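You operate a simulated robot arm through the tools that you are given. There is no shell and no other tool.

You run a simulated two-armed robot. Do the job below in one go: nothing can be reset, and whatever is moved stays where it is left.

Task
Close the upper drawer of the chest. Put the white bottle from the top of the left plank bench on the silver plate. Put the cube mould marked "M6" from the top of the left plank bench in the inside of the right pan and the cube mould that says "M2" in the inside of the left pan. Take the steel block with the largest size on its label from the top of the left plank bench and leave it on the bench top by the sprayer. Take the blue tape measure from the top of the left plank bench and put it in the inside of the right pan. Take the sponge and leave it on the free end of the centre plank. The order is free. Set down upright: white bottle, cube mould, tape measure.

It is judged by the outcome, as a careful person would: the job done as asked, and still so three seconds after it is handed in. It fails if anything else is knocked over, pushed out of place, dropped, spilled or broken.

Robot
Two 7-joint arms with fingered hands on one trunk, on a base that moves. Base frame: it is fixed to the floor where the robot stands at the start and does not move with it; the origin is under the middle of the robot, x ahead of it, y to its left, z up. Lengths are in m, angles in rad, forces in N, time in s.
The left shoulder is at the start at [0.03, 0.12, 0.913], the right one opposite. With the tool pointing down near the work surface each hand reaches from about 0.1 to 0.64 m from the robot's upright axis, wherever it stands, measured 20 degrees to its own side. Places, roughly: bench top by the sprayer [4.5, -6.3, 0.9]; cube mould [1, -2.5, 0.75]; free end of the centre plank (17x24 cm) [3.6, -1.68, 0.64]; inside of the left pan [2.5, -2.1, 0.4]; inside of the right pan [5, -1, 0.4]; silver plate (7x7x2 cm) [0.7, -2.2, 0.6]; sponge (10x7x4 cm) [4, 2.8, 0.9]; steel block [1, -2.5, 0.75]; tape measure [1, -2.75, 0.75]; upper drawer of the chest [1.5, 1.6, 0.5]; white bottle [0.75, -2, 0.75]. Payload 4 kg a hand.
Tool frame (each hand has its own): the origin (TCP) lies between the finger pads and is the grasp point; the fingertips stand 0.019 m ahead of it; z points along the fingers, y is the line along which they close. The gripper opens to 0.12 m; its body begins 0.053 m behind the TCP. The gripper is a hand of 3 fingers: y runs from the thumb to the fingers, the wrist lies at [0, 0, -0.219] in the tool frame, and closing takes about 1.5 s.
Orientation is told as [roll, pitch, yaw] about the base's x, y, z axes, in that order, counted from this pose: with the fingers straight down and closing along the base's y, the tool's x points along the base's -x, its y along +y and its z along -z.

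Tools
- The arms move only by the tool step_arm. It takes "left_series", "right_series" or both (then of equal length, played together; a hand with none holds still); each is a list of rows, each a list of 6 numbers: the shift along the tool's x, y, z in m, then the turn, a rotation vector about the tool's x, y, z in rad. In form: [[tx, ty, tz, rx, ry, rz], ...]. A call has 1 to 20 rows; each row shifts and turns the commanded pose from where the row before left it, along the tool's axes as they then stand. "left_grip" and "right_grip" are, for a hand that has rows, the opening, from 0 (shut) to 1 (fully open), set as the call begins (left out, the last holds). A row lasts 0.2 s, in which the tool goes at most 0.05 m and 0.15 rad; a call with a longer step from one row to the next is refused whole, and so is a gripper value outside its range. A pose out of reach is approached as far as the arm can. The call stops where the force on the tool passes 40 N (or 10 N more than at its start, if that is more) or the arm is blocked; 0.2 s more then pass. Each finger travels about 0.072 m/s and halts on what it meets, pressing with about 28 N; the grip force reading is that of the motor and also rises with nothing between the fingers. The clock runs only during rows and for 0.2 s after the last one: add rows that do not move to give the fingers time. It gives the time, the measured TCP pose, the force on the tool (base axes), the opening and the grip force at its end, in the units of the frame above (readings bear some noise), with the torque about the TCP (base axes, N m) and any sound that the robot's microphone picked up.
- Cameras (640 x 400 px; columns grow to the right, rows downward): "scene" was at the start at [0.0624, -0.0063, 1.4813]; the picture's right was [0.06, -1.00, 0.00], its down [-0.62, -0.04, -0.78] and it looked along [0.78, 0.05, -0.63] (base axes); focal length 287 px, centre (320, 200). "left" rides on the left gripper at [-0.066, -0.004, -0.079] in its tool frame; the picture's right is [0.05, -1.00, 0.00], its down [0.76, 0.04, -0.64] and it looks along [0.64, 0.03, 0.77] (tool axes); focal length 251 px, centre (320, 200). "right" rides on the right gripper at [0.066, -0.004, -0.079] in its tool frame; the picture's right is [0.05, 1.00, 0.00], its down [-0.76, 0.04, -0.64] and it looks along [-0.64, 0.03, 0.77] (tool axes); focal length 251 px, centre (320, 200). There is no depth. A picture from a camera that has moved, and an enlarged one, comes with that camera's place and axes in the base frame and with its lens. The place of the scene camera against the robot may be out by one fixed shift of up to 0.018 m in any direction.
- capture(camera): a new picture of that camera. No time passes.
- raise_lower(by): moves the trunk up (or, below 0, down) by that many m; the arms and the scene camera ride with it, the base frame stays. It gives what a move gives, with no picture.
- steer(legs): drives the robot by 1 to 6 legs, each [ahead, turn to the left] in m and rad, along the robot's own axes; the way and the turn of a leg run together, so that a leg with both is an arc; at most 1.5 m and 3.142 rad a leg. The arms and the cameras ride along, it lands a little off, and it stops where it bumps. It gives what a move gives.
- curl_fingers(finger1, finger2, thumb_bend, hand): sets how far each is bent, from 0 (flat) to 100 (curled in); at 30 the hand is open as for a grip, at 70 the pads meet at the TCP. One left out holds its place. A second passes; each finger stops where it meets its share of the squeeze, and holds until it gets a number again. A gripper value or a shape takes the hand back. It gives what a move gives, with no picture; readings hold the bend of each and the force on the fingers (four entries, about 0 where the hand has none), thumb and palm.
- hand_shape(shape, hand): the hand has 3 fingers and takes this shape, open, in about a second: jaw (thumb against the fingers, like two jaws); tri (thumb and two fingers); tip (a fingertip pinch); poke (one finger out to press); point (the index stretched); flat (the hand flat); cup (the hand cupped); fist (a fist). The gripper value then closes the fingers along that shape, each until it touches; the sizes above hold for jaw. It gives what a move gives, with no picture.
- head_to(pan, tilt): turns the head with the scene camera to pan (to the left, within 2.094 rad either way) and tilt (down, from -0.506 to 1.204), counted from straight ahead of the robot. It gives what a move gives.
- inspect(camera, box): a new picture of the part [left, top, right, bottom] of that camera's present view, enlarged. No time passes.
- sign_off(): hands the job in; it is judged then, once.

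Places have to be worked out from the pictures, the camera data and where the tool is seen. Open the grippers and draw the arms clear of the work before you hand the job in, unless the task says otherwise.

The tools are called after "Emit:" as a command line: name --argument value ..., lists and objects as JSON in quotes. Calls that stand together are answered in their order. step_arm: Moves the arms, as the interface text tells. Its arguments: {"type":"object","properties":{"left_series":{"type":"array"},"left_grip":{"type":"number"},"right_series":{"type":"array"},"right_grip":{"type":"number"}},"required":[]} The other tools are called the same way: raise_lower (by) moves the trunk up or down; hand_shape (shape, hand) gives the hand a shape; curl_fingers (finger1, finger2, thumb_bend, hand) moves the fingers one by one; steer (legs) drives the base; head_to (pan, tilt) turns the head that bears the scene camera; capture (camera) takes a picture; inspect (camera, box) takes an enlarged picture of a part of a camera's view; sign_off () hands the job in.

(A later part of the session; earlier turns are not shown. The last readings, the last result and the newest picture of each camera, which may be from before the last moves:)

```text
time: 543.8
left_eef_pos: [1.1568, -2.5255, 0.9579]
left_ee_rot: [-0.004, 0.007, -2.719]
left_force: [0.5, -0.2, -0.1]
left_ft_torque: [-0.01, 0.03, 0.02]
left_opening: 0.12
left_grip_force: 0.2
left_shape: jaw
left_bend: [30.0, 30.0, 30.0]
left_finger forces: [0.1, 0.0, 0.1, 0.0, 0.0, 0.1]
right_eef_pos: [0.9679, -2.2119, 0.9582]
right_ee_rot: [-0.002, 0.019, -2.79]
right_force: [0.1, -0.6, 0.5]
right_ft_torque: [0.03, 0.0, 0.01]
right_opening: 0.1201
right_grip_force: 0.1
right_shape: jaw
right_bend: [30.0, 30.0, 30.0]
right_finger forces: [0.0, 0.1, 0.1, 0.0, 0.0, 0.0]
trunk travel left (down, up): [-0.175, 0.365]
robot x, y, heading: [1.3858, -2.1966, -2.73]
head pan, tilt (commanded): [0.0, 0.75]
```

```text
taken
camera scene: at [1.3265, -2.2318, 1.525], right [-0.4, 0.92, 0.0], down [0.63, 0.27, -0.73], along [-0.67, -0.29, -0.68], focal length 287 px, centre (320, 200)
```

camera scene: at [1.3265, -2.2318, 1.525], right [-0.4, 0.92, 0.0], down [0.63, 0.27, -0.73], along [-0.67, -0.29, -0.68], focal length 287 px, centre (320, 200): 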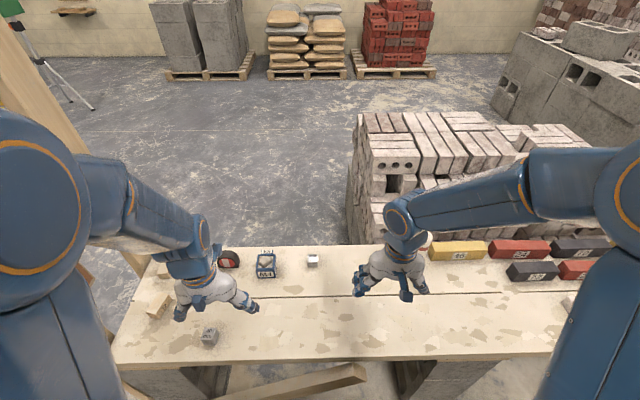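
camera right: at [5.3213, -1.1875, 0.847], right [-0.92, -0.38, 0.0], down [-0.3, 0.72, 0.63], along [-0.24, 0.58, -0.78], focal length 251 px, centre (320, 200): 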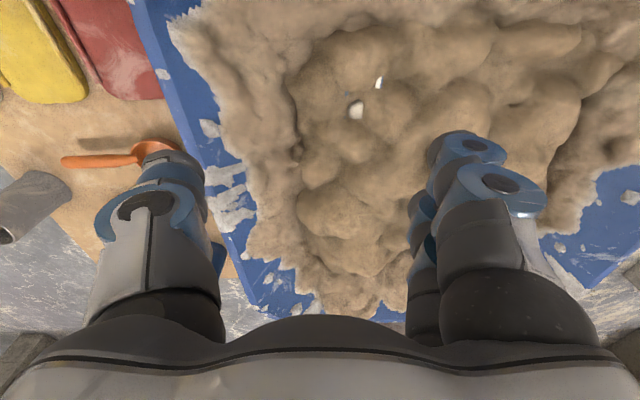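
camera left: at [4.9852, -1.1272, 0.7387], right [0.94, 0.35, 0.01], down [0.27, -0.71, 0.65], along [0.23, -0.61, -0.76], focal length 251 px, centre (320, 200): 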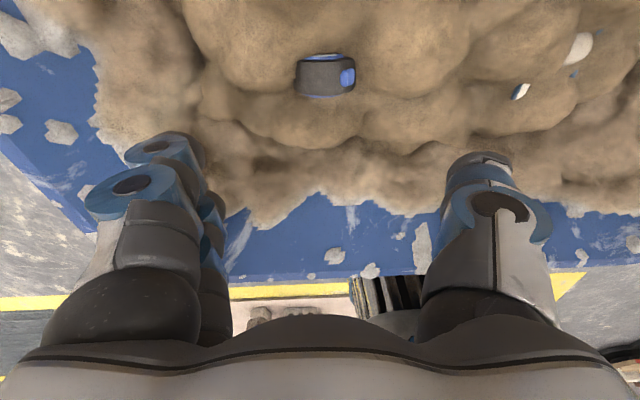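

I'm back square at the bench, clear of the post. I move the left hand above the 40 mm block.

Emit:
step_arm --left_series '[[-0.0155, 0.027, 0, 0, 0, 0], [-0.0155, 0.027, 0, 0, 0, 0], [-0.0155, 0.027, 0, 0, 0, 0], [-0.0155, 0.0276, 0, 0, 0, 0], [0, 0, 0.04, 0, 0, 0], [0, 0, 0.04, 0, 0, 0], [0, 0, 0.04, 0, 0, 0]]'

Emit:
capture --camera "left"

Emit:
inspect --camera "scene" --box '[160, 230, 340, 365]'

```text
time: 545.4
left_eef_pos: [1.146, -2.6479, 0.8363]
left_ee_rot: [-0.006, 0.009, -2.719]
left_force: [-0.5, 1.1, 0.3]
left_ft_torque: [0.01, -0.01, 0.01]
left_opening: 0.1198
left_grip_force: 0.0
left_shape: jaw
left_bend: [30.0, 30.0, 30.0]
left_finger forces: [0.1, 0.0, 0.1, 0.0, 0.1, 0.0]
right_eef_pos: [0.9676, -2.2124, 0.9593]
right_ee_rot: [-0.006, 0.019, -2.79]
right_force: [-0.1, -1.4, -0.3]
right_ft_torque: [0.0, 0.01, 0.03]
right_opening: 0.12
right_grip_force: 0.1
right_shape: jaw
right_bend: [30.0, 30.0, 30.0]
right_finger forces: [0.0, 0.1, 0.0, 0.1, 0.0, 0.0]
trunk travel left (down, up): [-0.175, 0.365]
robot x, y, heading: [1.3873, -2.1951, -2.732]
head pan, tilt (commanded): [0.0, 0.75]
```

```text
taken
camera left: at [1.0831, -2.6717, 0.9162], right [-0.36, 0.93, 0.01], down [0.71, 0.27, 0.65], along [0.6, 0.24, -0.76], focal length 251 px, centre (320, 200)
```

left: 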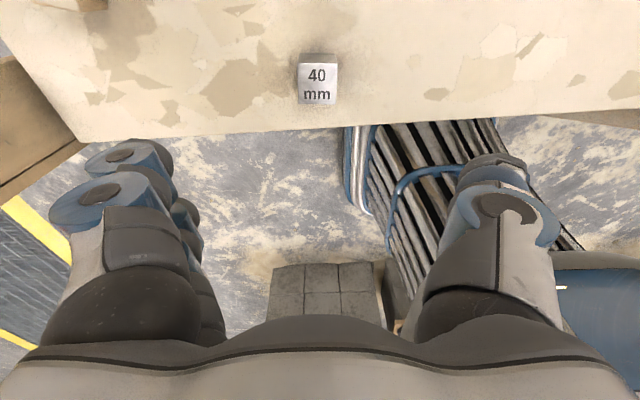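

```text
2.96 times, centred on (250, 298) of scene
camera zoom: at [1.3255, -2.2326, 1.525], right [-0.4, 0.92, 0.0], down [0.63, 0.27, -0.73], along [-0.67, -0.29, -0.68], focal length 850 px, centre (527, -89)
```

zoom: 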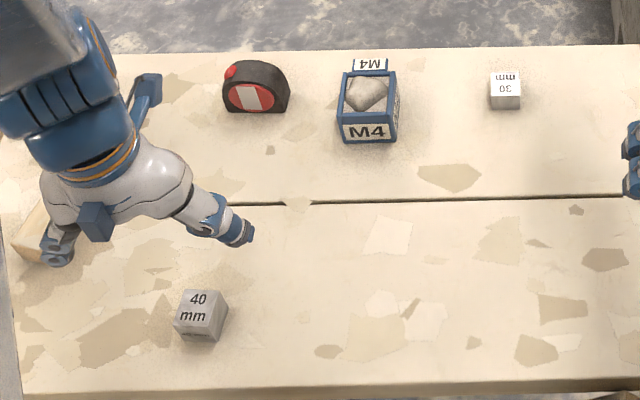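

Directly above the 40 mm block. I lower and close on it.

Emit:
step_arm --left_series '[[0, 0, 0.04, 0, 0, 0], [0, 0, 0.04, 0, 0, 0], [0, 0, 0.04, 0, 0, 0], [0, 0, 0.03, 0, 0, 0], [0, 0, 0.016, 0, 0, 0], [0, 0, 0, 0, 0, 0]]'

Emit:
capture --camera "left"

Emit:
curl_fingers --hand "left" --finger1 52 --finger2 52 --thumb_bend 52

Emit:
capture --camera "left"

```text
time: 546.8
left_eef_pos: [1.1481, -2.646, 0.6735]
left_ee_rot: [-0.005, 0.008, -2.72]
left_force: [0.8, 0.0, -0.1]
left_ft_torque: [0.02, 0.01, -0.01]
left_opening: 0.1198
left_grip_force: 0.0
left_shape: jaw
left_bend: [30.0, 30.0, 30.0]
left_finger forces: [0.0, 0.0, 0.0, 0.0, 0.0, 0.1]
right_eef_pos: [0.9678, -2.2117, 0.959]
right_ee_rot: [-0.003, 0.018, -2.791]
right_force: [-0.3, -0.1, 0.1]
right_ft_torque: [-0.02, -0.02, 0.0]
right_opening: 0.1201
right_grip_force: 0.1
right_shape: jaw
right_bend: [30.0, 30.0, 30.0]
right_finger forces: [0.0, 0.1, 0.0, 0.1, 0.1, 0.1]
trunk travel left (down, up): [-0.175, 0.365]
robot x, y, heading: [1.392, -2.1958, -2.732]
head pan, tilt (commanded): [0.0, 0.75]
```

```text
taken
camera left: at [1.0858, -2.6705, 0.7521], right [-0.36, 0.93, 0.01], down [0.71, 0.27, 0.65], along [0.6, 0.24, -0.76], focal length 251 px, centre (320, 200)
```

left: 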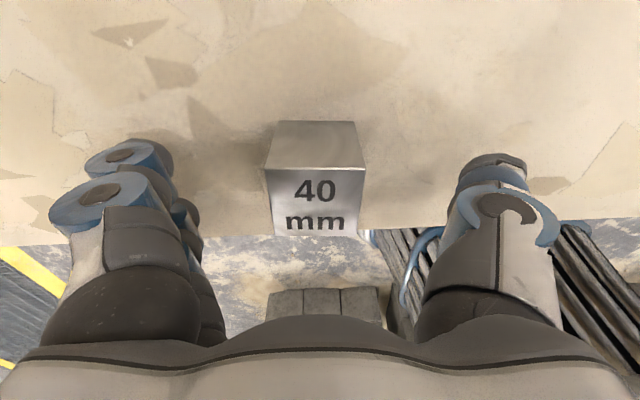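

```text
time: 547.8
left_eef_pos: [1.1469, -2.6464, 0.6719]
left_ee_rot: [-0.007, 0.007, -2.719]
left_force: [-0.4, -0.5, 0.4]
left_ft_torque: [-0.02, 0.03, -0.01]
left_opening: 0.0627
left_grip_force: 0.0
left_shape: fingers
left_bend: [52.0, 52.0, 52.0]
left_finger forces: [0.1, 0.0, 0.0, 0.0, 0.0, 0.1]
right_eef_pos: [0.9667, -2.2119, 0.9591]
right_ee_rot: [-0.004, 0.018, -2.793]
right_force: [0.2, -0.3, 0.2]
right_ft_torque: [0.01, 0.01, -0.01]
right_opening: 0.12
right_grip_force: 0.0
right_shape: jaw
right_bend: [30.0, 30.0, 30.0]
right_finger forces: [0.0, 0.0, 0.0, 0.0, 0.1, 0.1]
trunk travel left (down, up): [-0.175, 0.365]
robot x, y, heading: [1.3867, -2.1944, -2.735]
head pan, tilt (commanded): [0.0, 0.75]
```

```text
taken
camera left: at [1.0858, -2.6706, 0.7523], right [-0.36, 0.93, 0.01], down [0.71, 0.27, 0.65], along [0.6, 0.24, -0.76], focal length 251 px, centre (320, 200)
```

left: 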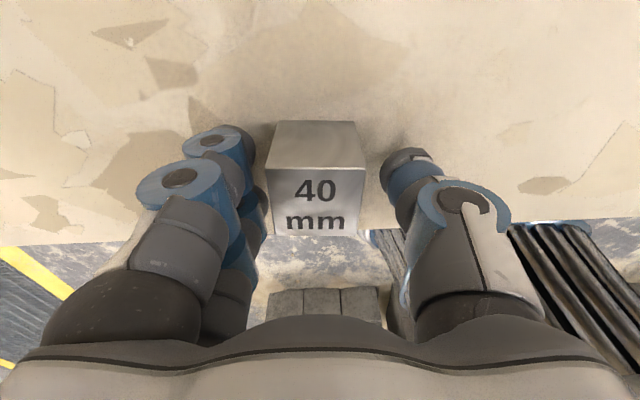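

Nearly touching; I shift 5 mm forward to centre, then squeeze and lift slightly.

Emit:
step_arm --left_series '[[-0.005, 0, 0, 0, 0, 0], [0, 0, 0, 0, 0, 0]]'

Emit:
curl_fingers --hand "left" --finger1 72 --finger2 72 --thumb_bend 64

Emit:
step_arm --left_series '[[0, 0, -0.004, 0, 0, 0], [0, 0, -0.01, 0, 0, 0], [0, 0, -0.02, 0, 0, 0], [0, 0, 0, 0, 0, 0]]'

Emit:
capture --camera "left"

```text
time: 548.4
left_eef_pos: [1.1422, -2.6483, 0.6734]
left_ee_rot: [-0.007, 0.008, -2.718]
left_force: [-0.2, 0.1, -1.0]
left_ft_torque: [-0.01, 0.02, 0.04]
left_opening: 0.0625
left_grip_force: 0.0
left_shape: fingers
left_bend: [52.0, 52.0, 52.0]
left_finger forces: [0.0, 0.1, 0.0, 0.1, 0.0, 0.0]
right_eef_pos: [0.9684, -2.211, 0.9599]
right_ee_rot: [-0.004, 0.021, -2.791]
right_force: [-0.7, -0.2, -1.1]
right_ft_torque: [-0.03, -0.01, 0.0]
right_opening: 0.12
right_grip_force: 0.1
right_shape: jaw
right_bend: [30.0, 30.0, 30.0]
right_finger forces: [0.0, 0.1, 0.0, 0.0, 0.0, 0.0]
trunk travel left (down, up): [-0.175, 0.365]
robot x, y, heading: [1.3868, -2.1979, -2.737]
head pan, tilt (commanded): [0.0, 0.75]
```

```text
time: 549.4
left_eef_pos: [1.142, -2.6498, 0.6732]
left_ee_rot: [-0.005, 0.005, -2.719]
left_force: [0.4, -2.1, 5.0]
left_ft_torque: [0.1, 0.06, -0.01]
left_opening: 0.0388
left_grip_force: 16.7
left_shape: fingers
left_bend: [64.0, 63.0, 58.0]
left_finger forces: [8.5, 9.3, 0.0, 0.0, 14.4, 0.0]
right_eef_pos: [0.9677, -2.2108, 0.9589]
right_ee_rot: [-0.004, 0.021, -2.791]
right_force: [0.0, -0.1, 0.2]
right_ft_torque: [0.0, -0.02, -0.01]
right_opening: 0.12
right_grip_force: 0.0
right_shape: jaw
right_bend: [30.0, 30.0, 30.0]
right_finger forces: [0.1, 0.0, 0.0, 0.1, 0.0, 0.0]
trunk travel left (down, up): [-0.175, 0.365]
robot x, y, heading: [1.3895, -2.1945, -2.73]
head pan, tilt (commanded): [0.0, 0.75]
```

```text
time: 550.4
left_eef_pos: [1.1407, -2.6509, 0.7071]
left_ee_rot: [-0.004, 0.008, -2.718]
left_force: [0.1, 0.0, -3.3]
left_ft_torque: [-0.03, 0.02, 0.03]
left_opening: 0.039
left_grip_force: 14.3
left_shape: fingers
left_bend: [64.0, 64.0, 57.0]
left_finger forces: [7.2, 7.7, 0.1, 0.0, 15.1, 0.0]
right_eef_pos: [0.9679, -2.2112, 0.9584]
right_ee_rot: [-0.006, 0.02, -2.793]
right_force: [0.0, -0.2, -0.3]
right_ft_torque: [-0.05, -0.01, 0.0]
right_opening: 0.12
right_grip_force: 0.0
right_shape: jaw
right_bend: [30.0, 30.0, 30.0]
right_finger forces: [0.1, 0.1, 0.1, 0.1, 0.1, 0.0]
trunk travel left (down, up): [-0.175, 0.365]
robot x, y, heading: [1.3901, -2.1937, -2.732]
head pan, tilt (commanded): [0.0, 0.75]
```

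```text
taken
camera left: at [1.0796, -2.6751, 0.7853], right [-0.36, 0.93, 0.01], down [0.71, 0.27, 0.65], along [0.6, 0.24, -0.76], focal length 251 px, centre (320, 200)
```

left: 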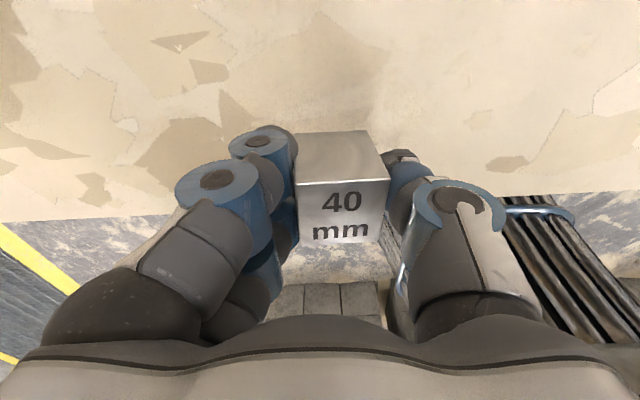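

The block is lifted. I tighten the grip for travel and raise it.

Emit:
curl_fingers --hand "left" --finger1 80 --finger2 80 --thumb_bend 70

Emit:
step_arm --left_series '[[0, 0, -0.03, 0, 0, 0], [0, 0, -0.04, 0, 0, 0], [0, -0.01, -0.04, 0, 0, 0], [0.02, -0.02, -0.04, 0, 0, 0], [0.02, -0.02, -0.04, 0, 0, 0], [0.02, -0.02, -0.04, 0, 0, 0], [0.02, -0.02, -0.03, 0, 0, 0]]'

Emit:
capture --camera "left"

Emit:
capture --camera "scene"

```text
time: 551.4
left_eef_pos: [1.141, -2.6514, 0.7064]
left_ee_rot: [-0.006, 0.009, -2.719]
left_force: [0.6, -0.5, -3.4]
left_ft_torque: [-0.01, 0.03, 0.01]
left_opening: 0.0385
left_grip_force: 21.5
left_shape: fingers
left_bend: [64.0, 63.0, 57.0]
left_finger forces: [10.7, 10.4, 0.0, 0.1, 21.4, 0.0]
right_eef_pos: [0.9682, -2.2106, 0.9588]
right_ee_rot: [-0.005, 0.018, -2.793]
right_force: [-0.7, -0.1, -0.5]
right_ft_torque: [-0.01, 0.02, 0.0]
right_opening: 0.12
right_grip_force: 0.1
right_shape: jaw
right_bend: [30.0, 30.0, 30.0]
right_finger forces: [0.1, 0.0, 0.0, 0.0, 0.0, 0.0]
trunk travel left (down, up): [-0.175, 0.365]
robot x, y, heading: [1.3889, -2.194, -2.734]
head pan, tilt (commanded): [0.0, 0.75]
```

```text
time: 553.0
left_eef_pos: [1.1782, -2.5362, 0.9685]
left_ee_rot: [-0.005, 0.007, -2.717]
left_force: [0.7, 1.1, -4.0]
left_ft_torque: [-0.04, 0.01, 0.0]
left_opening: 0.0383
left_grip_force: 20.9
left_shape: fingers
left_bend: [64.0, 63.0, 57.0]
left_finger forces: [10.8, 10.3, 0.1, 0.0, 21.2, 0.0]
right_eef_pos: [0.9686, -2.2114, 0.9592]
right_ee_rot: [-0.002, 0.019, -2.791]
right_force: [0.1, 0.8, 0.1]
right_ft_torque: [-0.03, 0.01, -0.01]
right_opening: 0.1203
right_grip_force: 0.0
right_shape: jaw
right_bend: [30.0, 30.0, 30.0]
right_finger forces: [0.1, 0.1, 0.0, 0.0, 0.0, 0.1]
trunk travel left (down, up): [-0.175, 0.365]
robot x, y, heading: [1.3861, -2.1958, -2.737]
head pan, tilt (commanded): [0.0, 0.75]
```

```text
taken
camera left: at [1.1171, -2.56, 1.0481], right [-0.36, 0.93, 0.01], down [0.71, 0.27, 0.65], along [0.6, 0.24, -0.76], focal length 251 px, centre (320, 200)
```

left: 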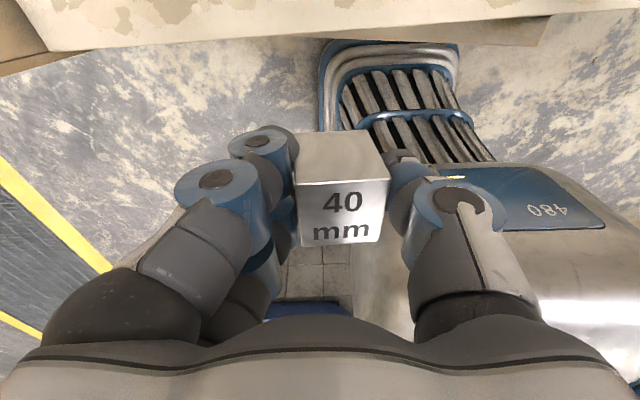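

```text
taken
camera scene: at [1.3272, -2.2314, 1.5251], right [-0.4, 0.92, 0.0], down [0.63, 0.27, -0.73], along [-0.67, -0.29, -0.68], focal length 287 px, centre (320, 200)
```

scene: 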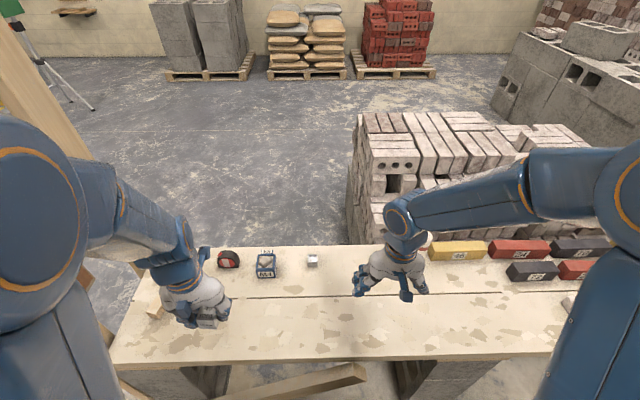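

Before leaving I scan the rest of this bench for any other steel blocks.

Emit:
head_to --pan -0.75 --tilt 0.6

Emit:
capture --camera "scene"

Emit:
inspect --camera "scene" --box '[180, 120, 420, 280]'

```text
time: 554.1
left_eef_pos: [1.1774, -2.5374, 0.968]
left_ee_rot: [-0.004, 0.009, -2.721]
left_force: [-0.6, 0.7, -5.0]
left_ft_torque: [-0.05, -0.01, -0.02]
left_opening: 0.0385
left_grip_force: 20.7
left_shape: fingers
left_bend: [64.0, 63.0, 57.0]
left_finger forces: [10.7, 10.3, 0.0, 0.0, 21.3, 0.1]
right_eef_pos: [0.9675, -2.2116, 0.9592]
right_ee_rot: [-0.005, 0.02, -2.792]
right_force: [0.4, 0.7, -0.1]
right_ft_torque: [0.01, 0.02, -0.03]
right_opening: 0.12
right_grip_force: 0.0
right_shape: jaw
right_bend: [30.0, 30.0, 30.0]
right_finger forces: [0.0, 0.0, 0.0, 0.1, 0.1, 0.0]
trunk travel left (down, up): [-0.175, 0.365]
robot x, y, heading: [1.3899, -2.1937, -2.733]
head pan, tilt (commanded): [-0.75, 0.6]
```

```text
taken
camera scene: at [1.319, -2.17, 1.5379], right [0.34, 0.94, 0.0], down [0.53, -0.19, -0.82], along [-0.78, 0.28, -0.57], focal length 287 px, centre (320, 200)
```

scene: 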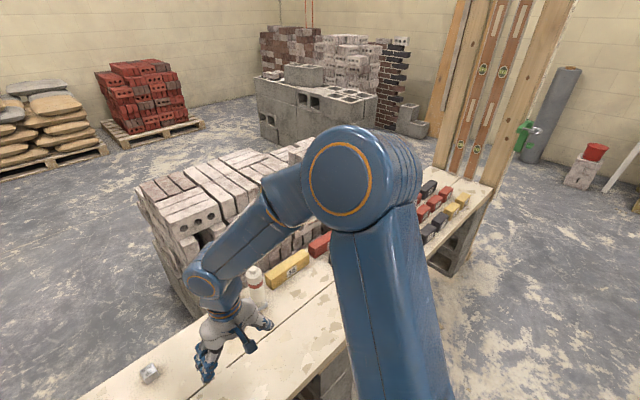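

```text
2.50 times, centred on (300, 200) of scene
camera zoom: at [1.319, -2.17, 1.5379], right [0.34, 0.94, 0.0], down [0.53, -0.19, -0.82], along [-0.78, 0.28, -0.57], focal length 718 px, centre (370, 200)
```

zoom: 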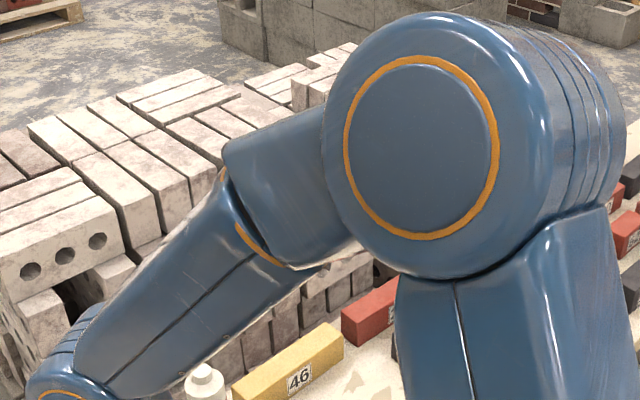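

Only the 30 and 40 mm steel blocks are here. I now back off, turn, and head out toward the sink bench with the sprayer.

Emit:
steer --legs '[[-0.35, 0], [0, 0.5]]'

Emit:
steer --legs '[[0, 0.52]]'

Emit:
steer --legs '[[0, 0.56]]'

Emit:
step_arm --left_series '[[0, -0.03, 0, 0, 0, 0], [0, -0.03, 0, 0, 0, 0], [0, -0.03, 0, 0, 0, 0], [0, -0.03, 0, 0, 0, 0]]' --right_series '[[0, -0.03, 0, 0, 0, 0], [0, -0.03, 0, 0, 0, 0], [0, -0.03, 0, 0, 0, 0], [0, -0.03, 0, 0, 0, 0]]'

Emit:
head_to --pan 0.0 --tilt 0.35

Emit:
capture --camera "scene"

```text
time: 557.8
left_eef_pos: [1.6888, -2.4562, 0.9685]
left_ee_rot: [-0.004, 0.008, -2.223]
left_force: [0.2, 0.1, -4.4]
left_ft_torque: [0.0, 0.01, -0.03]
left_opening: 0.0385
left_grip_force: 21.3
left_shape: fingers
left_bend: [64.0, 63.0, 57.0]
left_finger forces: [10.6, 10.1, 0.1, 0.1, 21.1, 0.1]
right_eef_pos: [1.3482, -2.2697, 0.9589]
right_ee_rot: [-0.004, 0.019, -2.291]
right_force: [-1.1, -0.8, 0.7]
right_ft_torque: [-0.01, 0.03, 0.01]
right_opening: 0.1201
right_grip_force: 0.0
right_shape: jaw
right_bend: [30.0, 30.0, 30.0]
right_finger forces: [0.1, 0.1, 0.1, 0.0, 0.0, 0.2]
trunk travel left (down, up): [-0.175, 0.365]
robot x, y, heading: [1.6809, -2.0305, -2.227]
head pan, tilt (commanded): [-0.75, 0.6]
```

```text
time: 559.7
left_eef_pos: [1.9006, -2.4003, 0.967]
left_ee_rot: [-0.004, 0.009, -1.697]
left_force: [0.5, -0.1, -4.2]
left_ft_torque: [0.04, -0.02, -0.01]
left_opening: 0.0383
left_grip_force: 21.4
left_shape: fingers
left_bend: [63.0, 62.0, 59.0]
left_finger forces: [10.8, 10.3, 0.0, 0.0, 21.4, 0.1]
right_eef_pos: [1.513, -2.4081, 0.9594]
right_ee_rot: [-0.006, 0.021, -1.768]
right_force: [0.2, 0.7, -0.6]
right_ft_torque: [0.02, 0.02, 0.03]
right_opening: 0.1201
right_grip_force: 0.1
right_shape: jaw
right_bend: [30.0, 30.0, 30.0]
right_finger forces: [0.1, 0.1, 0.0, 0.0, 0.0, 0.0]
trunk travel left (down, up): [-0.175, 0.365]
robot x, y, heading: [1.6472, -2.0307, -1.708]
head pan, tilt (commanded): [-0.75, 0.6]
```

```text
time: 561.7
left_eef_pos: [2.057, -2.2117, 0.9679]
left_ee_rot: [-0.005, 0.01, -1.135]
left_force: [-0.5, -0.8, -3.9]
left_ft_torque: [0.01, -0.04, 0.01]
left_opening: 0.0382
left_grip_force: 21.3
left_shape: fingers
left_bend: [63.0, 62.0, 58.0]
left_finger forces: [10.7, 10.5, 0.0, 0.0, 21.3, 0.0]
right_eef_pos: [1.7318, -2.4243, 0.9583]
right_ee_rot: [-0.008, 0.022, -1.208]
right_force: [0.1, -0.3, 0.3]
right_ft_torque: [0.0, 0.02, -0.01]
right_opening: 0.12
right_grip_force: 0.1
right_shape: jaw
right_bend: [30.0, 30.0, 30.0]
right_finger forces: [0.1, 0.1, 0.1, 0.0, 0.1, 0.0]
trunk travel left (down, up): [-0.175, 0.365]
robot x, y, heading: [1.6183, -2.0454, -1.157]
head pan, tilt (commanded): [-0.75, 0.6]
```

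```text
time: 562.7
left_eef_pos: [1.9468, -2.2612, 0.9718]
left_ee_rot: [-0.004, 0.007, -1.135]
left_force: [0.3, 0.6, -3.4]
left_ft_torque: [0.01, -0.01, -0.03]
left_opening: 0.0383
left_grip_force: 21.9
left_shape: fingers
left_bend: [63.0, 62.0, 59.0]
left_finger forces: [10.8, 10.6, 0.0, 0.1, 21.4, 0.1]
right_eef_pos: [1.6198, -2.4656, 0.9594]
right_ee_rot: [-0.006, 0.018, -1.207]
right_force: [0.2, 0.7, 0.1]
right_ft_torque: [0.0, 0.03, -0.01]
right_opening: 0.1199
right_grip_force: 0.2
right_shape: jaw
right_bend: [30.0, 30.0, 30.0]
right_finger forces: [0.1, 0.0, 0.1, 0.0, 0.0, 0.0]
trunk travel left (down, up): [-0.175, 0.365]
robot x, y, heading: [1.6159, -2.0474, -1.157]
head pan, tilt (commanded): [-0.75, 0.6]
```

```text
time: 563.8
left_eef_pos: [1.9471, -2.2591, 0.9714]
left_ee_rot: [-0.006, 0.01, -1.138]
left_force: [0.1, 0.0, -3.9]
left_ft_torque: [-0.03, -0.05, -0.04]
left_opening: 0.038
left_grip_force: 21.4
left_shape: fingers
left_bend: [63.0, 62.0, 59.0]
left_finger forces: [10.8, 10.7, 0.0, 0.0, 21.5, 0.1]
right_eef_pos: [1.6206, -2.4657, 0.9584]
right_ee_rot: [-0.006, 0.018, -1.208]
right_force: [-0.5, -0.7, -0.4]
right_ft_torque: [0.03, -0.03, -0.02]
right_opening: 0.1199
right_grip_force: 0.1
right_shape: jaw
right_bend: [30.0, 30.0, 30.0]
right_finger forces: [0.0, 0.0, 0.0, 0.1, 0.0, 0.1]
trunk travel left (down, up): [-0.175, 0.365]
robot x, y, heading: [1.6186, -2.0469, -1.158]
head pan, tilt (commanded): [0.0, 0.351]
```

```text
taken
camera scene: at [1.6426, -2.1259, 1.5606], right [-0.92, -0.4, 0.0], down [-0.14, 0.32, -0.94], along [0.38, -0.86, -0.34], focal length 287 px, centre (320, 200)
```

scene: 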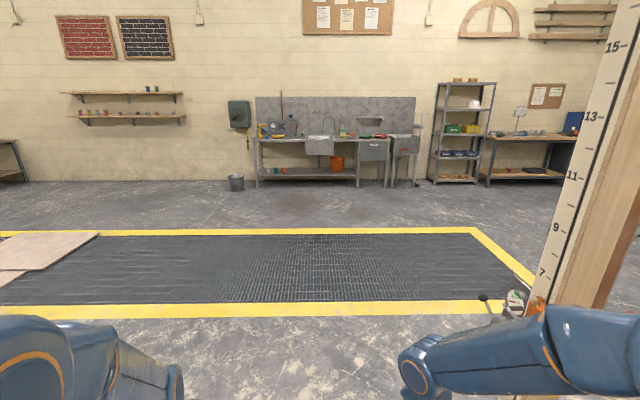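

The sink bench is straight ahead. I zoom in to find the sprayer and free bench top.

Emit:
inspect --camera "scene" --box '[220, 90, 440, 195]'

```text
2.91 times, centred on (330, 142) of scene
camera zoom: at [1.6426, -2.1259, 1.5606], right [-0.92, -0.4, 0.0], down [-0.14, 0.32, -0.94], along [0.38, -0.86, -0.34], focal length 835 px, centre (291, 367)
```

zoom: 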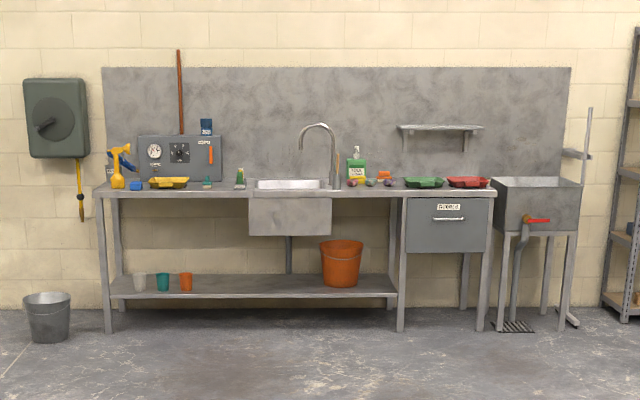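

The yellow sprayer stands at the left end of that bench. I drive straight toward it across the grating, in stages.

Emit:
steer --legs '[[0, 0.18], [1.3, 0]]'

Emit:
capture --camera "scene"

```text
time: 570.9
left_eef_pos: [2.7031, -3.2455, 0.971]
left_ee_rot: [-0.006, 0.009, -0.944]
left_force: [-0.6, 0.3, -4.2]
left_ft_torque: [-0.03, -0.03, -0.03]
left_opening: 0.0381
left_grip_force: 21.0
left_shape: fingers
left_bend: [63.0, 62.0, 59.0]
left_finger forces: [10.8, 10.5, 0.0, 0.1, 21.4, 0.0]
right_eef_pos: [2.4232, -3.5102, 0.9586]
right_ee_rot: [-0.007, 0.02, -1.015]
right_force: [-0.3, 0.4, 0.2]
right_ft_torque: [-0.03, 0.01, 0.03]
right_opening: 0.1198
right_grip_force: 0.1
right_shape: jaw
right_bend: [30.0, 30.0, 30.0]
right_finger forces: [0.0, 0.0, 0.0, 0.0, 0.0, 0.0]
trunk travel left (down, up): [-0.175, 0.365]
robot x, y, heading: [2.3356, -3.0999, -0.958]
head pan, tilt (commanded): [0.0, 0.351]
```

```text
taken
camera scene: at [2.3755, -3.1719, 1.5606], right [-0.82, -0.57, 0.0], down [-0.2, 0.28, -0.94], along [0.54, -0.77, -0.34], focal length 287 px, centre (320, 200)
```

scene: 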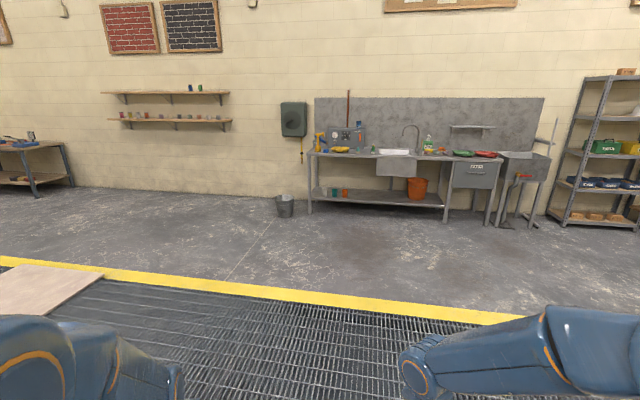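

No obstacles; the grating appears flush. I continue across it.

Emit:
steer --legs '[[0.8, 0]]'

Emit:
steer --legs '[[1.3, 0]]'

Emit:
raise_lower --by 0.15

Emit:
head_to --pan 0.0 --tilt 0.5

Emit:
capture --camera "scene"

```text
time: 575.2
left_eef_pos: [3.1604, -3.9126, 0.9719]
left_ee_rot: [-0.005, 0.009, -0.953]
left_force: [1.1, -0.8, -3.4]
left_ft_torque: [-0.01, -0.03, 0.03]
left_opening: 0.038
left_grip_force: 21.1
left_shape: fingers
left_bend: [63.0, 62.0, 59.0]
left_finger forces: [10.8, 10.3, 0.0, 0.0, 21.3, 0.0]
right_eef_pos: [2.8776, -4.1738, 0.9578]
right_ee_rot: [-0.004, 0.021, -1.022]
right_force: [0.3, 0.1, 0.2]
right_ft_torque: [0.03, 0.01, 0.02]
right_opening: 0.12
right_grip_force: 0.0
right_shape: jaw
right_bend: [30.0, 30.0, 30.0]
right_finger forces: [0.1, 0.0, 0.0, 0.0, 0.0, 0.1]
trunk travel left (down, up): [-0.175, 0.365]
robot x, y, heading: [2.7958, -3.7639, -0.971]
head pan, tilt (commanded): [0.0, 0.351]
```

```text
time: 581.6
left_eef_pos: [3.8837, -4.9716, 0.9717]
left_ee_rot: [-0.007, 0.01, -0.953]
left_force: [0.3, -0.1, -4.3]
left_ft_torque: [-0.01, -0.01, -0.01]
left_opening: 0.0384
left_grip_force: 21.4
left_shape: fingers
left_bend: [63.0, 62.0, 59.0]
left_finger forces: [10.8, 10.4, 0.1, 0.1, 21.3, 0.0]
right_eef_pos: [3.6006, -5.2355, 0.9584]
right_ee_rot: [-0.006, 0.02, -1.025]
right_force: [0.1, 0.2, -0.1]
right_ft_torque: [0.01, 0.01, 0.01]
right_opening: 0.12
right_grip_force: 0.1
right_shape: jaw
right_bend: [30.0, 30.0, 30.0]
right_finger forces: [0.0, 0.0, 0.0, 0.0, 0.0, 0.0]
trunk travel left (down, up): [-0.175, 0.365]
robot x, y, heading: [3.5226, -4.8225, -0.968]
head pan, tilt (commanded): [0.0, 0.351]
```

```text
time: 583.4
left_eef_pos: [3.8845, -4.9717, 1.1198]
left_ee_rot: [-0.005, 0.007, -0.955]
left_force: [0.0, 0.2, -3.2]
left_ft_torque: [0.02, -0.03, -0.01]
left_opening: 0.0382
left_grip_force: 21.3
left_shape: fingers
left_bend: [63.0, 62.0, 59.0]
left_finger forces: [10.8, 10.4, 0.0, 0.0, 21.4, 0.0]
right_eef_pos: [3.6016, -5.2348, 1.1081]
right_ee_rot: [-0.005, 0.019, -1.027]
right_force: [-0.3, -0.6, -0.7]
right_ft_torque: [-0.01, 0.02, -0.03]
right_opening: 0.1197
right_grip_force: 0.1
right_shape: jaw
right_bend: [30.0, 30.0, 30.0]
right_finger forces: [0.0, 0.0, 0.0, 0.0, 0.1, 0.1]
trunk travel left (down, up): [-0.325, 0.215]
robot x, y, heading: [3.5169, -4.8231, -0.975]
head pan, tilt (commanded): [0.0, 0.351]
```

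```text
time: 584.1
left_eef_pos: [3.885, -4.9734, 1.121]
left_ee_rot: [-0.004, 0.01, -0.955]
left_force: [0.1, -0.8, -3.8]
left_ft_torque: [0.03, -0.02, -0.03]
left_opening: 0.0384
left_grip_force: 21.3
left_shape: fingers
left_bend: [63.0, 62.0, 59.0]
left_finger forces: [10.7, 10.4, 0.0, 0.0, 21.4, 0.0]
right_eef_pos: [3.6021, -5.2337, 1.1086]
right_ee_rot: [-0.006, 0.02, -1.024]
right_force: [-0.4, 0.6, 0.3]
right_ft_torque: [0.01, -0.02, 0.02]
right_opening: 0.1197
right_grip_force: 0.1
right_shape: jaw
right_bend: [30.0, 30.0, 30.0]
right_finger forces: [0.0, 0.0, 0.1, 0.0, 0.1, 0.0]
trunk travel left (down, up): [-0.325, 0.215]
robot x, y, heading: [3.5192, -4.8241, -0.975]
head pan, tilt (commanded): [0.0, 0.499]
```

```text
taken
camera scene: at [3.5565, -4.8932, 1.697], right [-0.83, -0.56, 0.0], down [-0.27, 0.4, -0.88], along [0.49, -0.73, -0.48], focal length 287 px, centre (320, 200)
```

scene: 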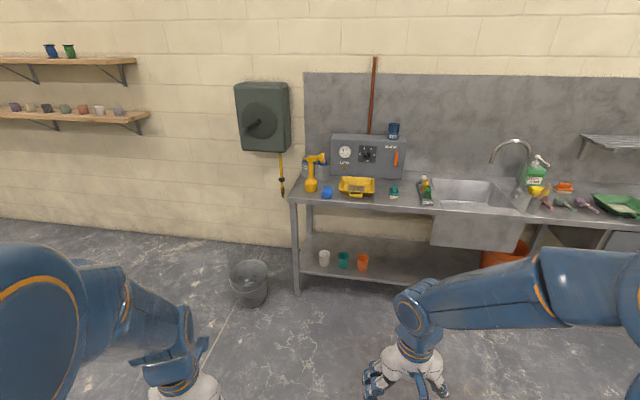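

Crossed safely. I zoom on the left end of the bench around the sprayer.

Emit:
inspect --camera "scene" --box '[280, 120, 440, 220]'

```text
4.00 times, centred on (360, 170) of scene
camera zoom: at [3.5565, -4.8932, 1.697], right [-0.83, -0.56, 0.0], down [-0.27, 0.4, -0.88], along [0.49, -0.73, -0.48], focal length 1148 px, centre (160, 320)
```

zoom: 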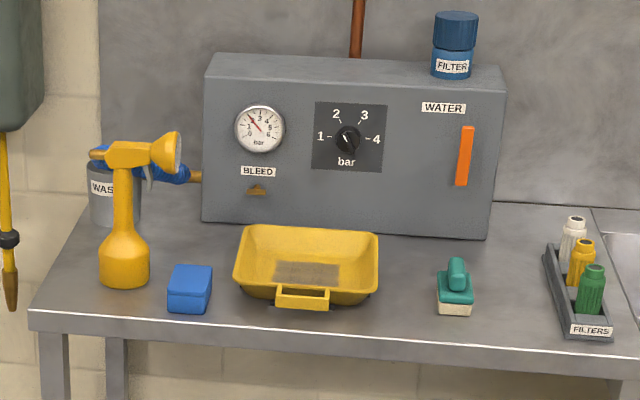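

The sprayer base is near (4.51, -6.21); there's free bench top right in front of it. I drive up to the bench and square up.

Emit:
steer --legs '[[0.9, -0.02], [0, -0.13]]'

Emit:
head_to --pan 0.2 --tilt 0.75

Emit:
capture --camera "scene"

Emit:
capture --camera "right"

```text
time: 589.4
left_eef_pos: [4.3451, -5.7773, 1.1215]
left_ee_rot: [-0.006, 0.009, -1.123]
left_force: [-0.5, -0.7, -4.0]
left_ft_torque: [-0.03, -0.04, 0.02]
left_opening: 0.0383
left_grip_force: 21.2
left_shape: fingers
left_bend: [63.0, 62.0, 59.0]
left_finger forces: [10.8, 10.5, 0.0, 0.0, 21.5, 0.0]
right_eef_pos: [4.0218, -5.9881, 1.1083]
right_ee_rot: [-0.005, 0.019, -1.194]
right_force: [-1.5, 0.3, -0.5]
right_ft_torque: [-0.03, 0.0, -0.02]
right_opening: 0.12
right_grip_force: 0.1
right_shape: jaw
right_bend: [30.0, 30.0, 30.0]
right_finger forces: [0.1, 0.1, 0.0, 0.0, 0.1, 0.0]
trunk travel left (down, up): [-0.325, 0.215]
robot x, y, heading: [4.0181, -5.5656, -1.139]
head pan, tilt (commanded): [0.0, 0.499]
```

```text
time: 590.2
left_eef_pos: [4.3445, -5.777, 1.1216]
left_ee_rot: [-0.005, 0.008, -1.123]
left_force: [-0.3, -0.8, -3.5]
left_ft_torque: [-0.01, -0.03, 0.01]
left_opening: 0.0384
left_grip_force: 21.5
left_shape: fingers
left_bend: [63.0, 62.0, 58.0]
left_finger forces: [10.8, 10.7, 0.0, 0.1, 21.4, 0.1]
right_eef_pos: [4.0214, -5.9887, 1.1084]
right_ee_rot: [-0.006, 0.019, -1.195]
right_force: [1.7, 0.2, -0.9]
right_ft_torque: [-0.01, -0.02, 0.03]
right_opening: 0.1201
right_grip_force: 0.0
right_shape: jaw
right_bend: [30.0, 30.0, 30.0]
right_finger forces: [0.0, 0.0, 0.1, 0.1, 0.1, 0.0]
trunk travel left (down, up): [-0.325, 0.215]
robot x, y, heading: [4.0152, -5.5662, -1.14]
head pan, tilt (commanded): [0.201, 0.75]
```

```text
taken
camera scene: at [4.0537, -5.6278, 1.6751], right [-0.81, -0.59, 0.0], down [-0.4, 0.55, -0.73], along [0.43, -0.59, -0.68], focal length 287 px, centre (320, 200)
```

scene: 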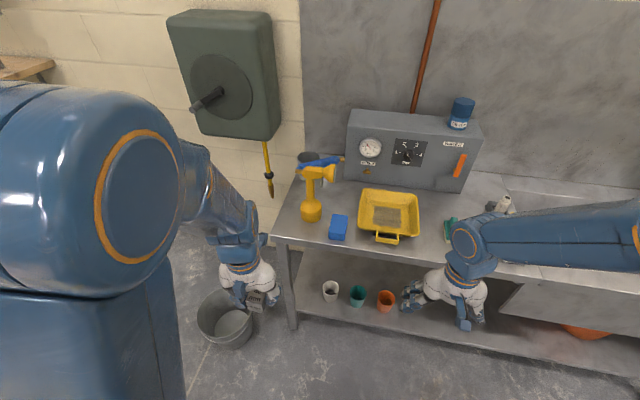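

```text
taken
camera right: at [3.9954, -5.9305, 1.1895], right [0.91, 0.42, 0.0], down [0.33, -0.71, 0.63], along [0.26, -0.57, -0.78], focal length 251 px, centre (320, 200)
```

right: 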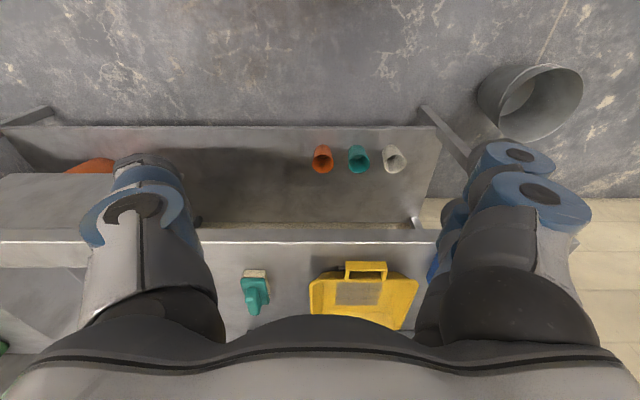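

I need to be 0.2 m closer; the bucket to the left is clear. Driving forward.

Emit:
steer --legs '[[0.2, 0.01]]'

Emit:
step_arm --right_series '[[0.03, -0.03, 0, 0, 0, 0], [0.03, -0.03, 0, 0, 0, 0], [0.03, -0.03, 0, 0, 0, 0]]'

Emit:
capture --camera "scene"

Emit:
capture --camera "left"

```text
time: 591.8
left_eef_pos: [4.4346, -5.9607, 1.1202]
left_ee_rot: [-0.006, 0.008, -1.111]
left_force: [-0.2, -0.5, -3.5]
left_ft_torque: [0.02, -0.01, -0.01]
left_opening: 0.0381
left_grip_force: 21.2
left_shape: fingers
left_bend: [63.0, 62.0, 58.0]
left_finger forces: [10.7, 10.6, 0.0, 0.0, 21.4, 0.1]
right_eef_pos: [4.1139, -6.1744, 1.1088]
right_ee_rot: [-0.005, 0.021, -1.184]
right_force: [0.0, 0.3, -0.1]
right_ft_torque: [-0.01, 0.0, 0.01]
right_opening: 0.1199
right_grip_force: 0.0
right_shape: jaw
right_bend: [30.0, 30.0, 30.0]
right_finger forces: [0.0, 0.0, 0.0, 0.1, 0.0, 0.0]
trunk travel left (down, up): [-0.325, 0.215]
robot x, y, heading: [4.0981, -5.7504, -1.125]
head pan, tilt (commanded): [0.201, 0.75]
```

```text
time: 592.6
left_eef_pos: [4.4334, -5.9587, 1.1207]
left_ee_rot: [-0.006, 0.007, -1.11]
left_force: [1.0, 0.4, -3.7]
left_ft_torque: [-0.04, -0.03, -0.01]
left_opening: 0.0381
left_grip_force: 21.5
left_shape: fingers
left_bend: [63.0, 62.0, 58.0]
left_finger forces: [10.8, 10.6, 0.0, 0.1, 21.4, 0.1]
right_eef_pos: [3.9957, -6.1226, 1.112]
right_ee_rot: [-0.005, 0.018, -1.183]
right_force: [-0.9, 0.3, 0.7]
right_ft_torque: [-0.03, 0.0, 0.0]
right_opening: 0.1199
right_grip_force: 0.1
right_shape: jaw
right_bend: [30.0, 30.0, 30.0]
right_finger forces: [0.1, 0.0, 0.0, 0.0, 0.1, 0.0]
trunk travel left (down, up): [-0.325, 0.215]
robot x, y, heading: [4.1055, -5.751, -1.122]
head pan, tilt (commanded): [0.201, 0.75]
```

```text
taken
camera scene: at [4.1383, -5.8105, 1.6751], right [-0.8, -0.6, 0.0], down [-0.41, 0.54, -0.73], along [0.44, -0.58, -0.68], focal length 287 px, centre (320, 200)
```

scene: 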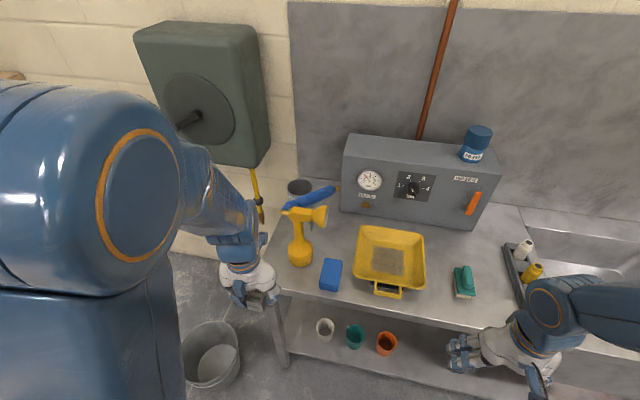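

```text
taken
camera left: at [4.4604, -6.0187, 1.2009], right [-0.92, -0.39, 0.01], down [-0.3, 0.7, 0.65], along [-0.26, 0.59, -0.76], focal length 251 px, centre (320, 200)
```

left: 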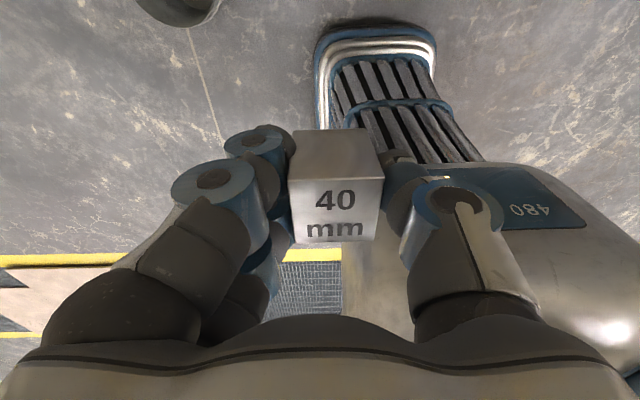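

I zoom on the landing area in front of the sprayer.

Emit:
inspect --camera "scene" --box '[230, 180, 390, 310]'

```text
3.08 times, centred on (310, 245) of scene
camera zoom: at [4.1383, -5.8105, 1.6751], right [-0.8, -0.6, 0.0], down [-0.41, 0.54, -0.73], along [0.44, -0.58, -0.68], focal length 883 px, centre (351, 62)
```

zoom: 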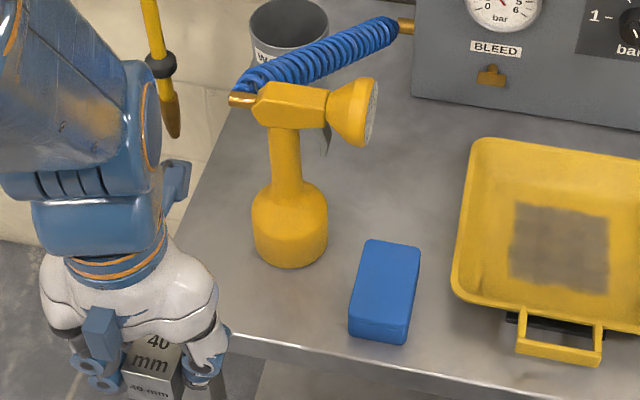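

A coiled hose and the sprayer's head limit the space, so I'll set the block at the front-left of the sprayer with the hand tilted slightly back. First I move over the spot at height and tilt.

Emit:
step_arm --left_series '[[-0.0372, 0.006, 0, 0, 0, 0], [-0.0372, 0.006, 0, 0, 0, 0], [-0.0372, 0.006, 0, 0, 0, 0], [-0.0372, 0.006, 0, 0, 0, 0], [-0.0372, 0.006, 0, 0, 0, 0], [0, 0, 0, 0, -0.105, 0], [0, 0, 0, 0, -0.105, 0]]'

Emit:
capture --camera "left"

Emit:
inspect --camera "scene" --box '[230, 180, 390, 310]'

```text
time: 594.2
left_eef_pos: [4.5438, -6.114, 1.1201]
left_ee_rot: [-0.006, -0.203, -1.109]
left_force: [0.3, 0.5, -3.3]
left_ft_torque: [0.04, -0.02, 0.01]
left_opening: 0.0381
left_grip_force: 21.1
left_shape: fingers
left_bend: [63.0, 62.0, 58.0]
left_finger forces: [10.9, 10.3, 0.0, 0.0, 21.4, 0.1]
right_eef_pos: [3.998, -6.1235, 1.1132]
right_ee_rot: [-0.006, 0.02, -1.183]
right_force: [0.3, 0.2, 0.0]
right_ft_torque: [-0.01, 0.01, 0.02]
right_opening: 0.1199
right_grip_force: 0.0
right_shape: jaw
right_bend: [30.0, 30.0, 30.0]
right_finger forces: [0.0, 0.0, 0.0, 0.0, 0.0, 0.0]
trunk travel left (down, up): [-0.325, 0.215]
robot x, y, heading: [4.1015, -5.755, -1.126]
head pan, tilt (commanded): [0.201, 0.75]
```

```text
taken
camera left: at [4.5628, -6.1573, 1.2109], right [-0.92, -0.4, -0.01], down [-0.35, 0.81, 0.48], along [-0.18, 0.44, -0.88], focal length 251 px, centre (320, 200)
```

left: 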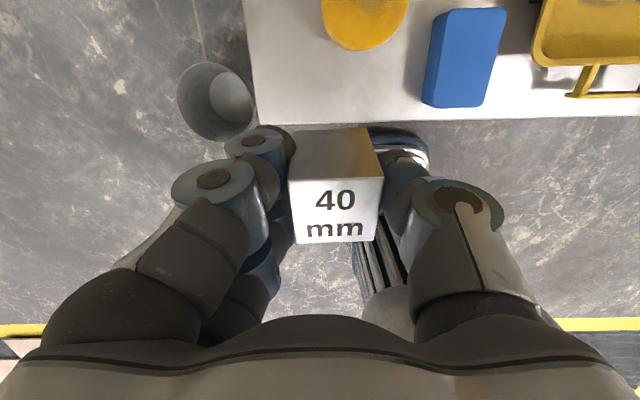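

```text
3.08 times, centred on (310, 245) of scene
camera zoom: at [4.1405, -5.8124, 1.675], right [-0.8, -0.6, 0.0], down [-0.41, 0.54, -0.73], along [0.44, -0.58, -0.68], focal length 883 px, centre (351, 62)
```

zoom: 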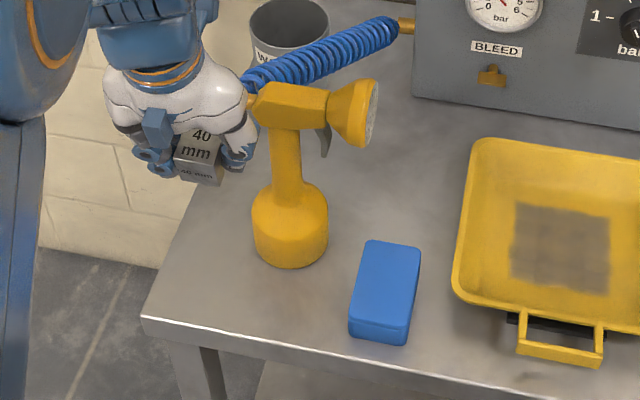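

From this view the free strip in front of the sprayer is clear: bench edge at v≈−7.45, sprayer front at −7.53. I shift the block slightly forward and left, then lower.

Emit:
step_arm --left_series '[[-0.0205, 0.015, 0.0044, 0, 0, 0], [0.0083, 0, 0.0391, 0, 0, 0], [0.0083, 0, 0.0391, 0, 0, 0], [0.0083, 0, 0.0391, 0, 0, 0], [0.0062, 0, 0.0293, 0, 0, 0], [0, 0, 0, 0, 0, 0]]'

Emit:
capture --camera "left"

Emit:
inspect --camera "scene" --box '[230, 180, 390, 310]'

```text
time: 595.6
left_eef_pos: [4.5676, -6.1239, 0.9686]
left_ee_rot: [-0.006, -0.202, -1.109]
left_force: [0.6, 0.4, -3.3]
left_ft_torque: [0.0, -0.02, -0.04]
left_opening: 0.0379
left_grip_force: 21.2
left_shape: fingers
left_bend: [63.0, 62.0, 58.0]
left_finger forces: [11.1, 10.3, 0.0, 0.0, 21.5, 0.0]
right_eef_pos: [3.9973, -6.1245, 1.1126]
right_ee_rot: [-0.005, 0.019, -1.184]
right_force: [0.3, 0.0, -0.2]
right_ft_torque: [-0.01, 0.03, 0.01]
right_opening: 0.1199
right_grip_force: 0.0
right_shape: jaw
right_bend: [30.0, 30.0, 30.0]
right_finger forces: [0.0, 0.0, 0.0, 0.0, 0.0, 0.1]
trunk travel left (down, up): [-0.325, 0.215]
robot x, y, heading: [4.1059, -5.7533, -1.119]
head pan, tilt (commanded): [0.201, 0.75]
```

```text
taken
camera left: at [4.5865, -6.1685, 1.0609], right [-0.92, -0.4, -0.01], down [-0.35, 0.81, 0.48], along [-0.18, 0.44, -0.88], focal length 251 px, centre (320, 200)
```

left: 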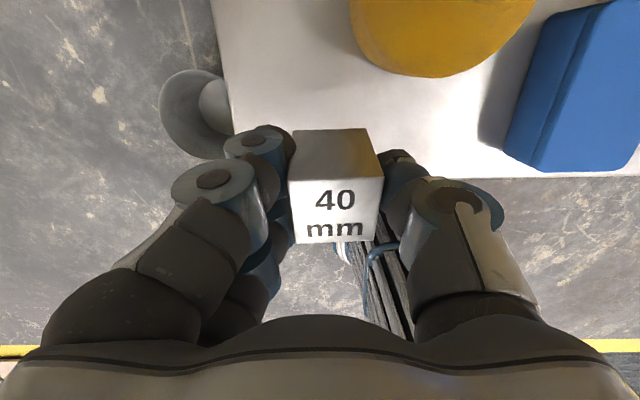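

```text
3.08 times, centred on (310, 245) of scene
camera zoom: at [4.1399, -5.8123, 1.675], right [-0.8, -0.6, 0.0], down [-0.41, 0.54, -0.73], along [0.44, -0.58, -0.68], focal length 883 px, centre (351, 62)
```

zoom: 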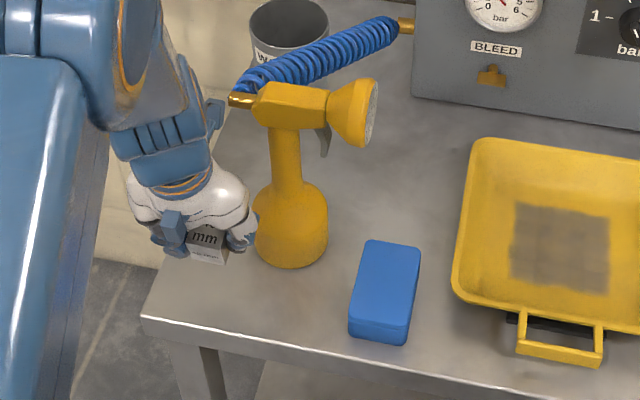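

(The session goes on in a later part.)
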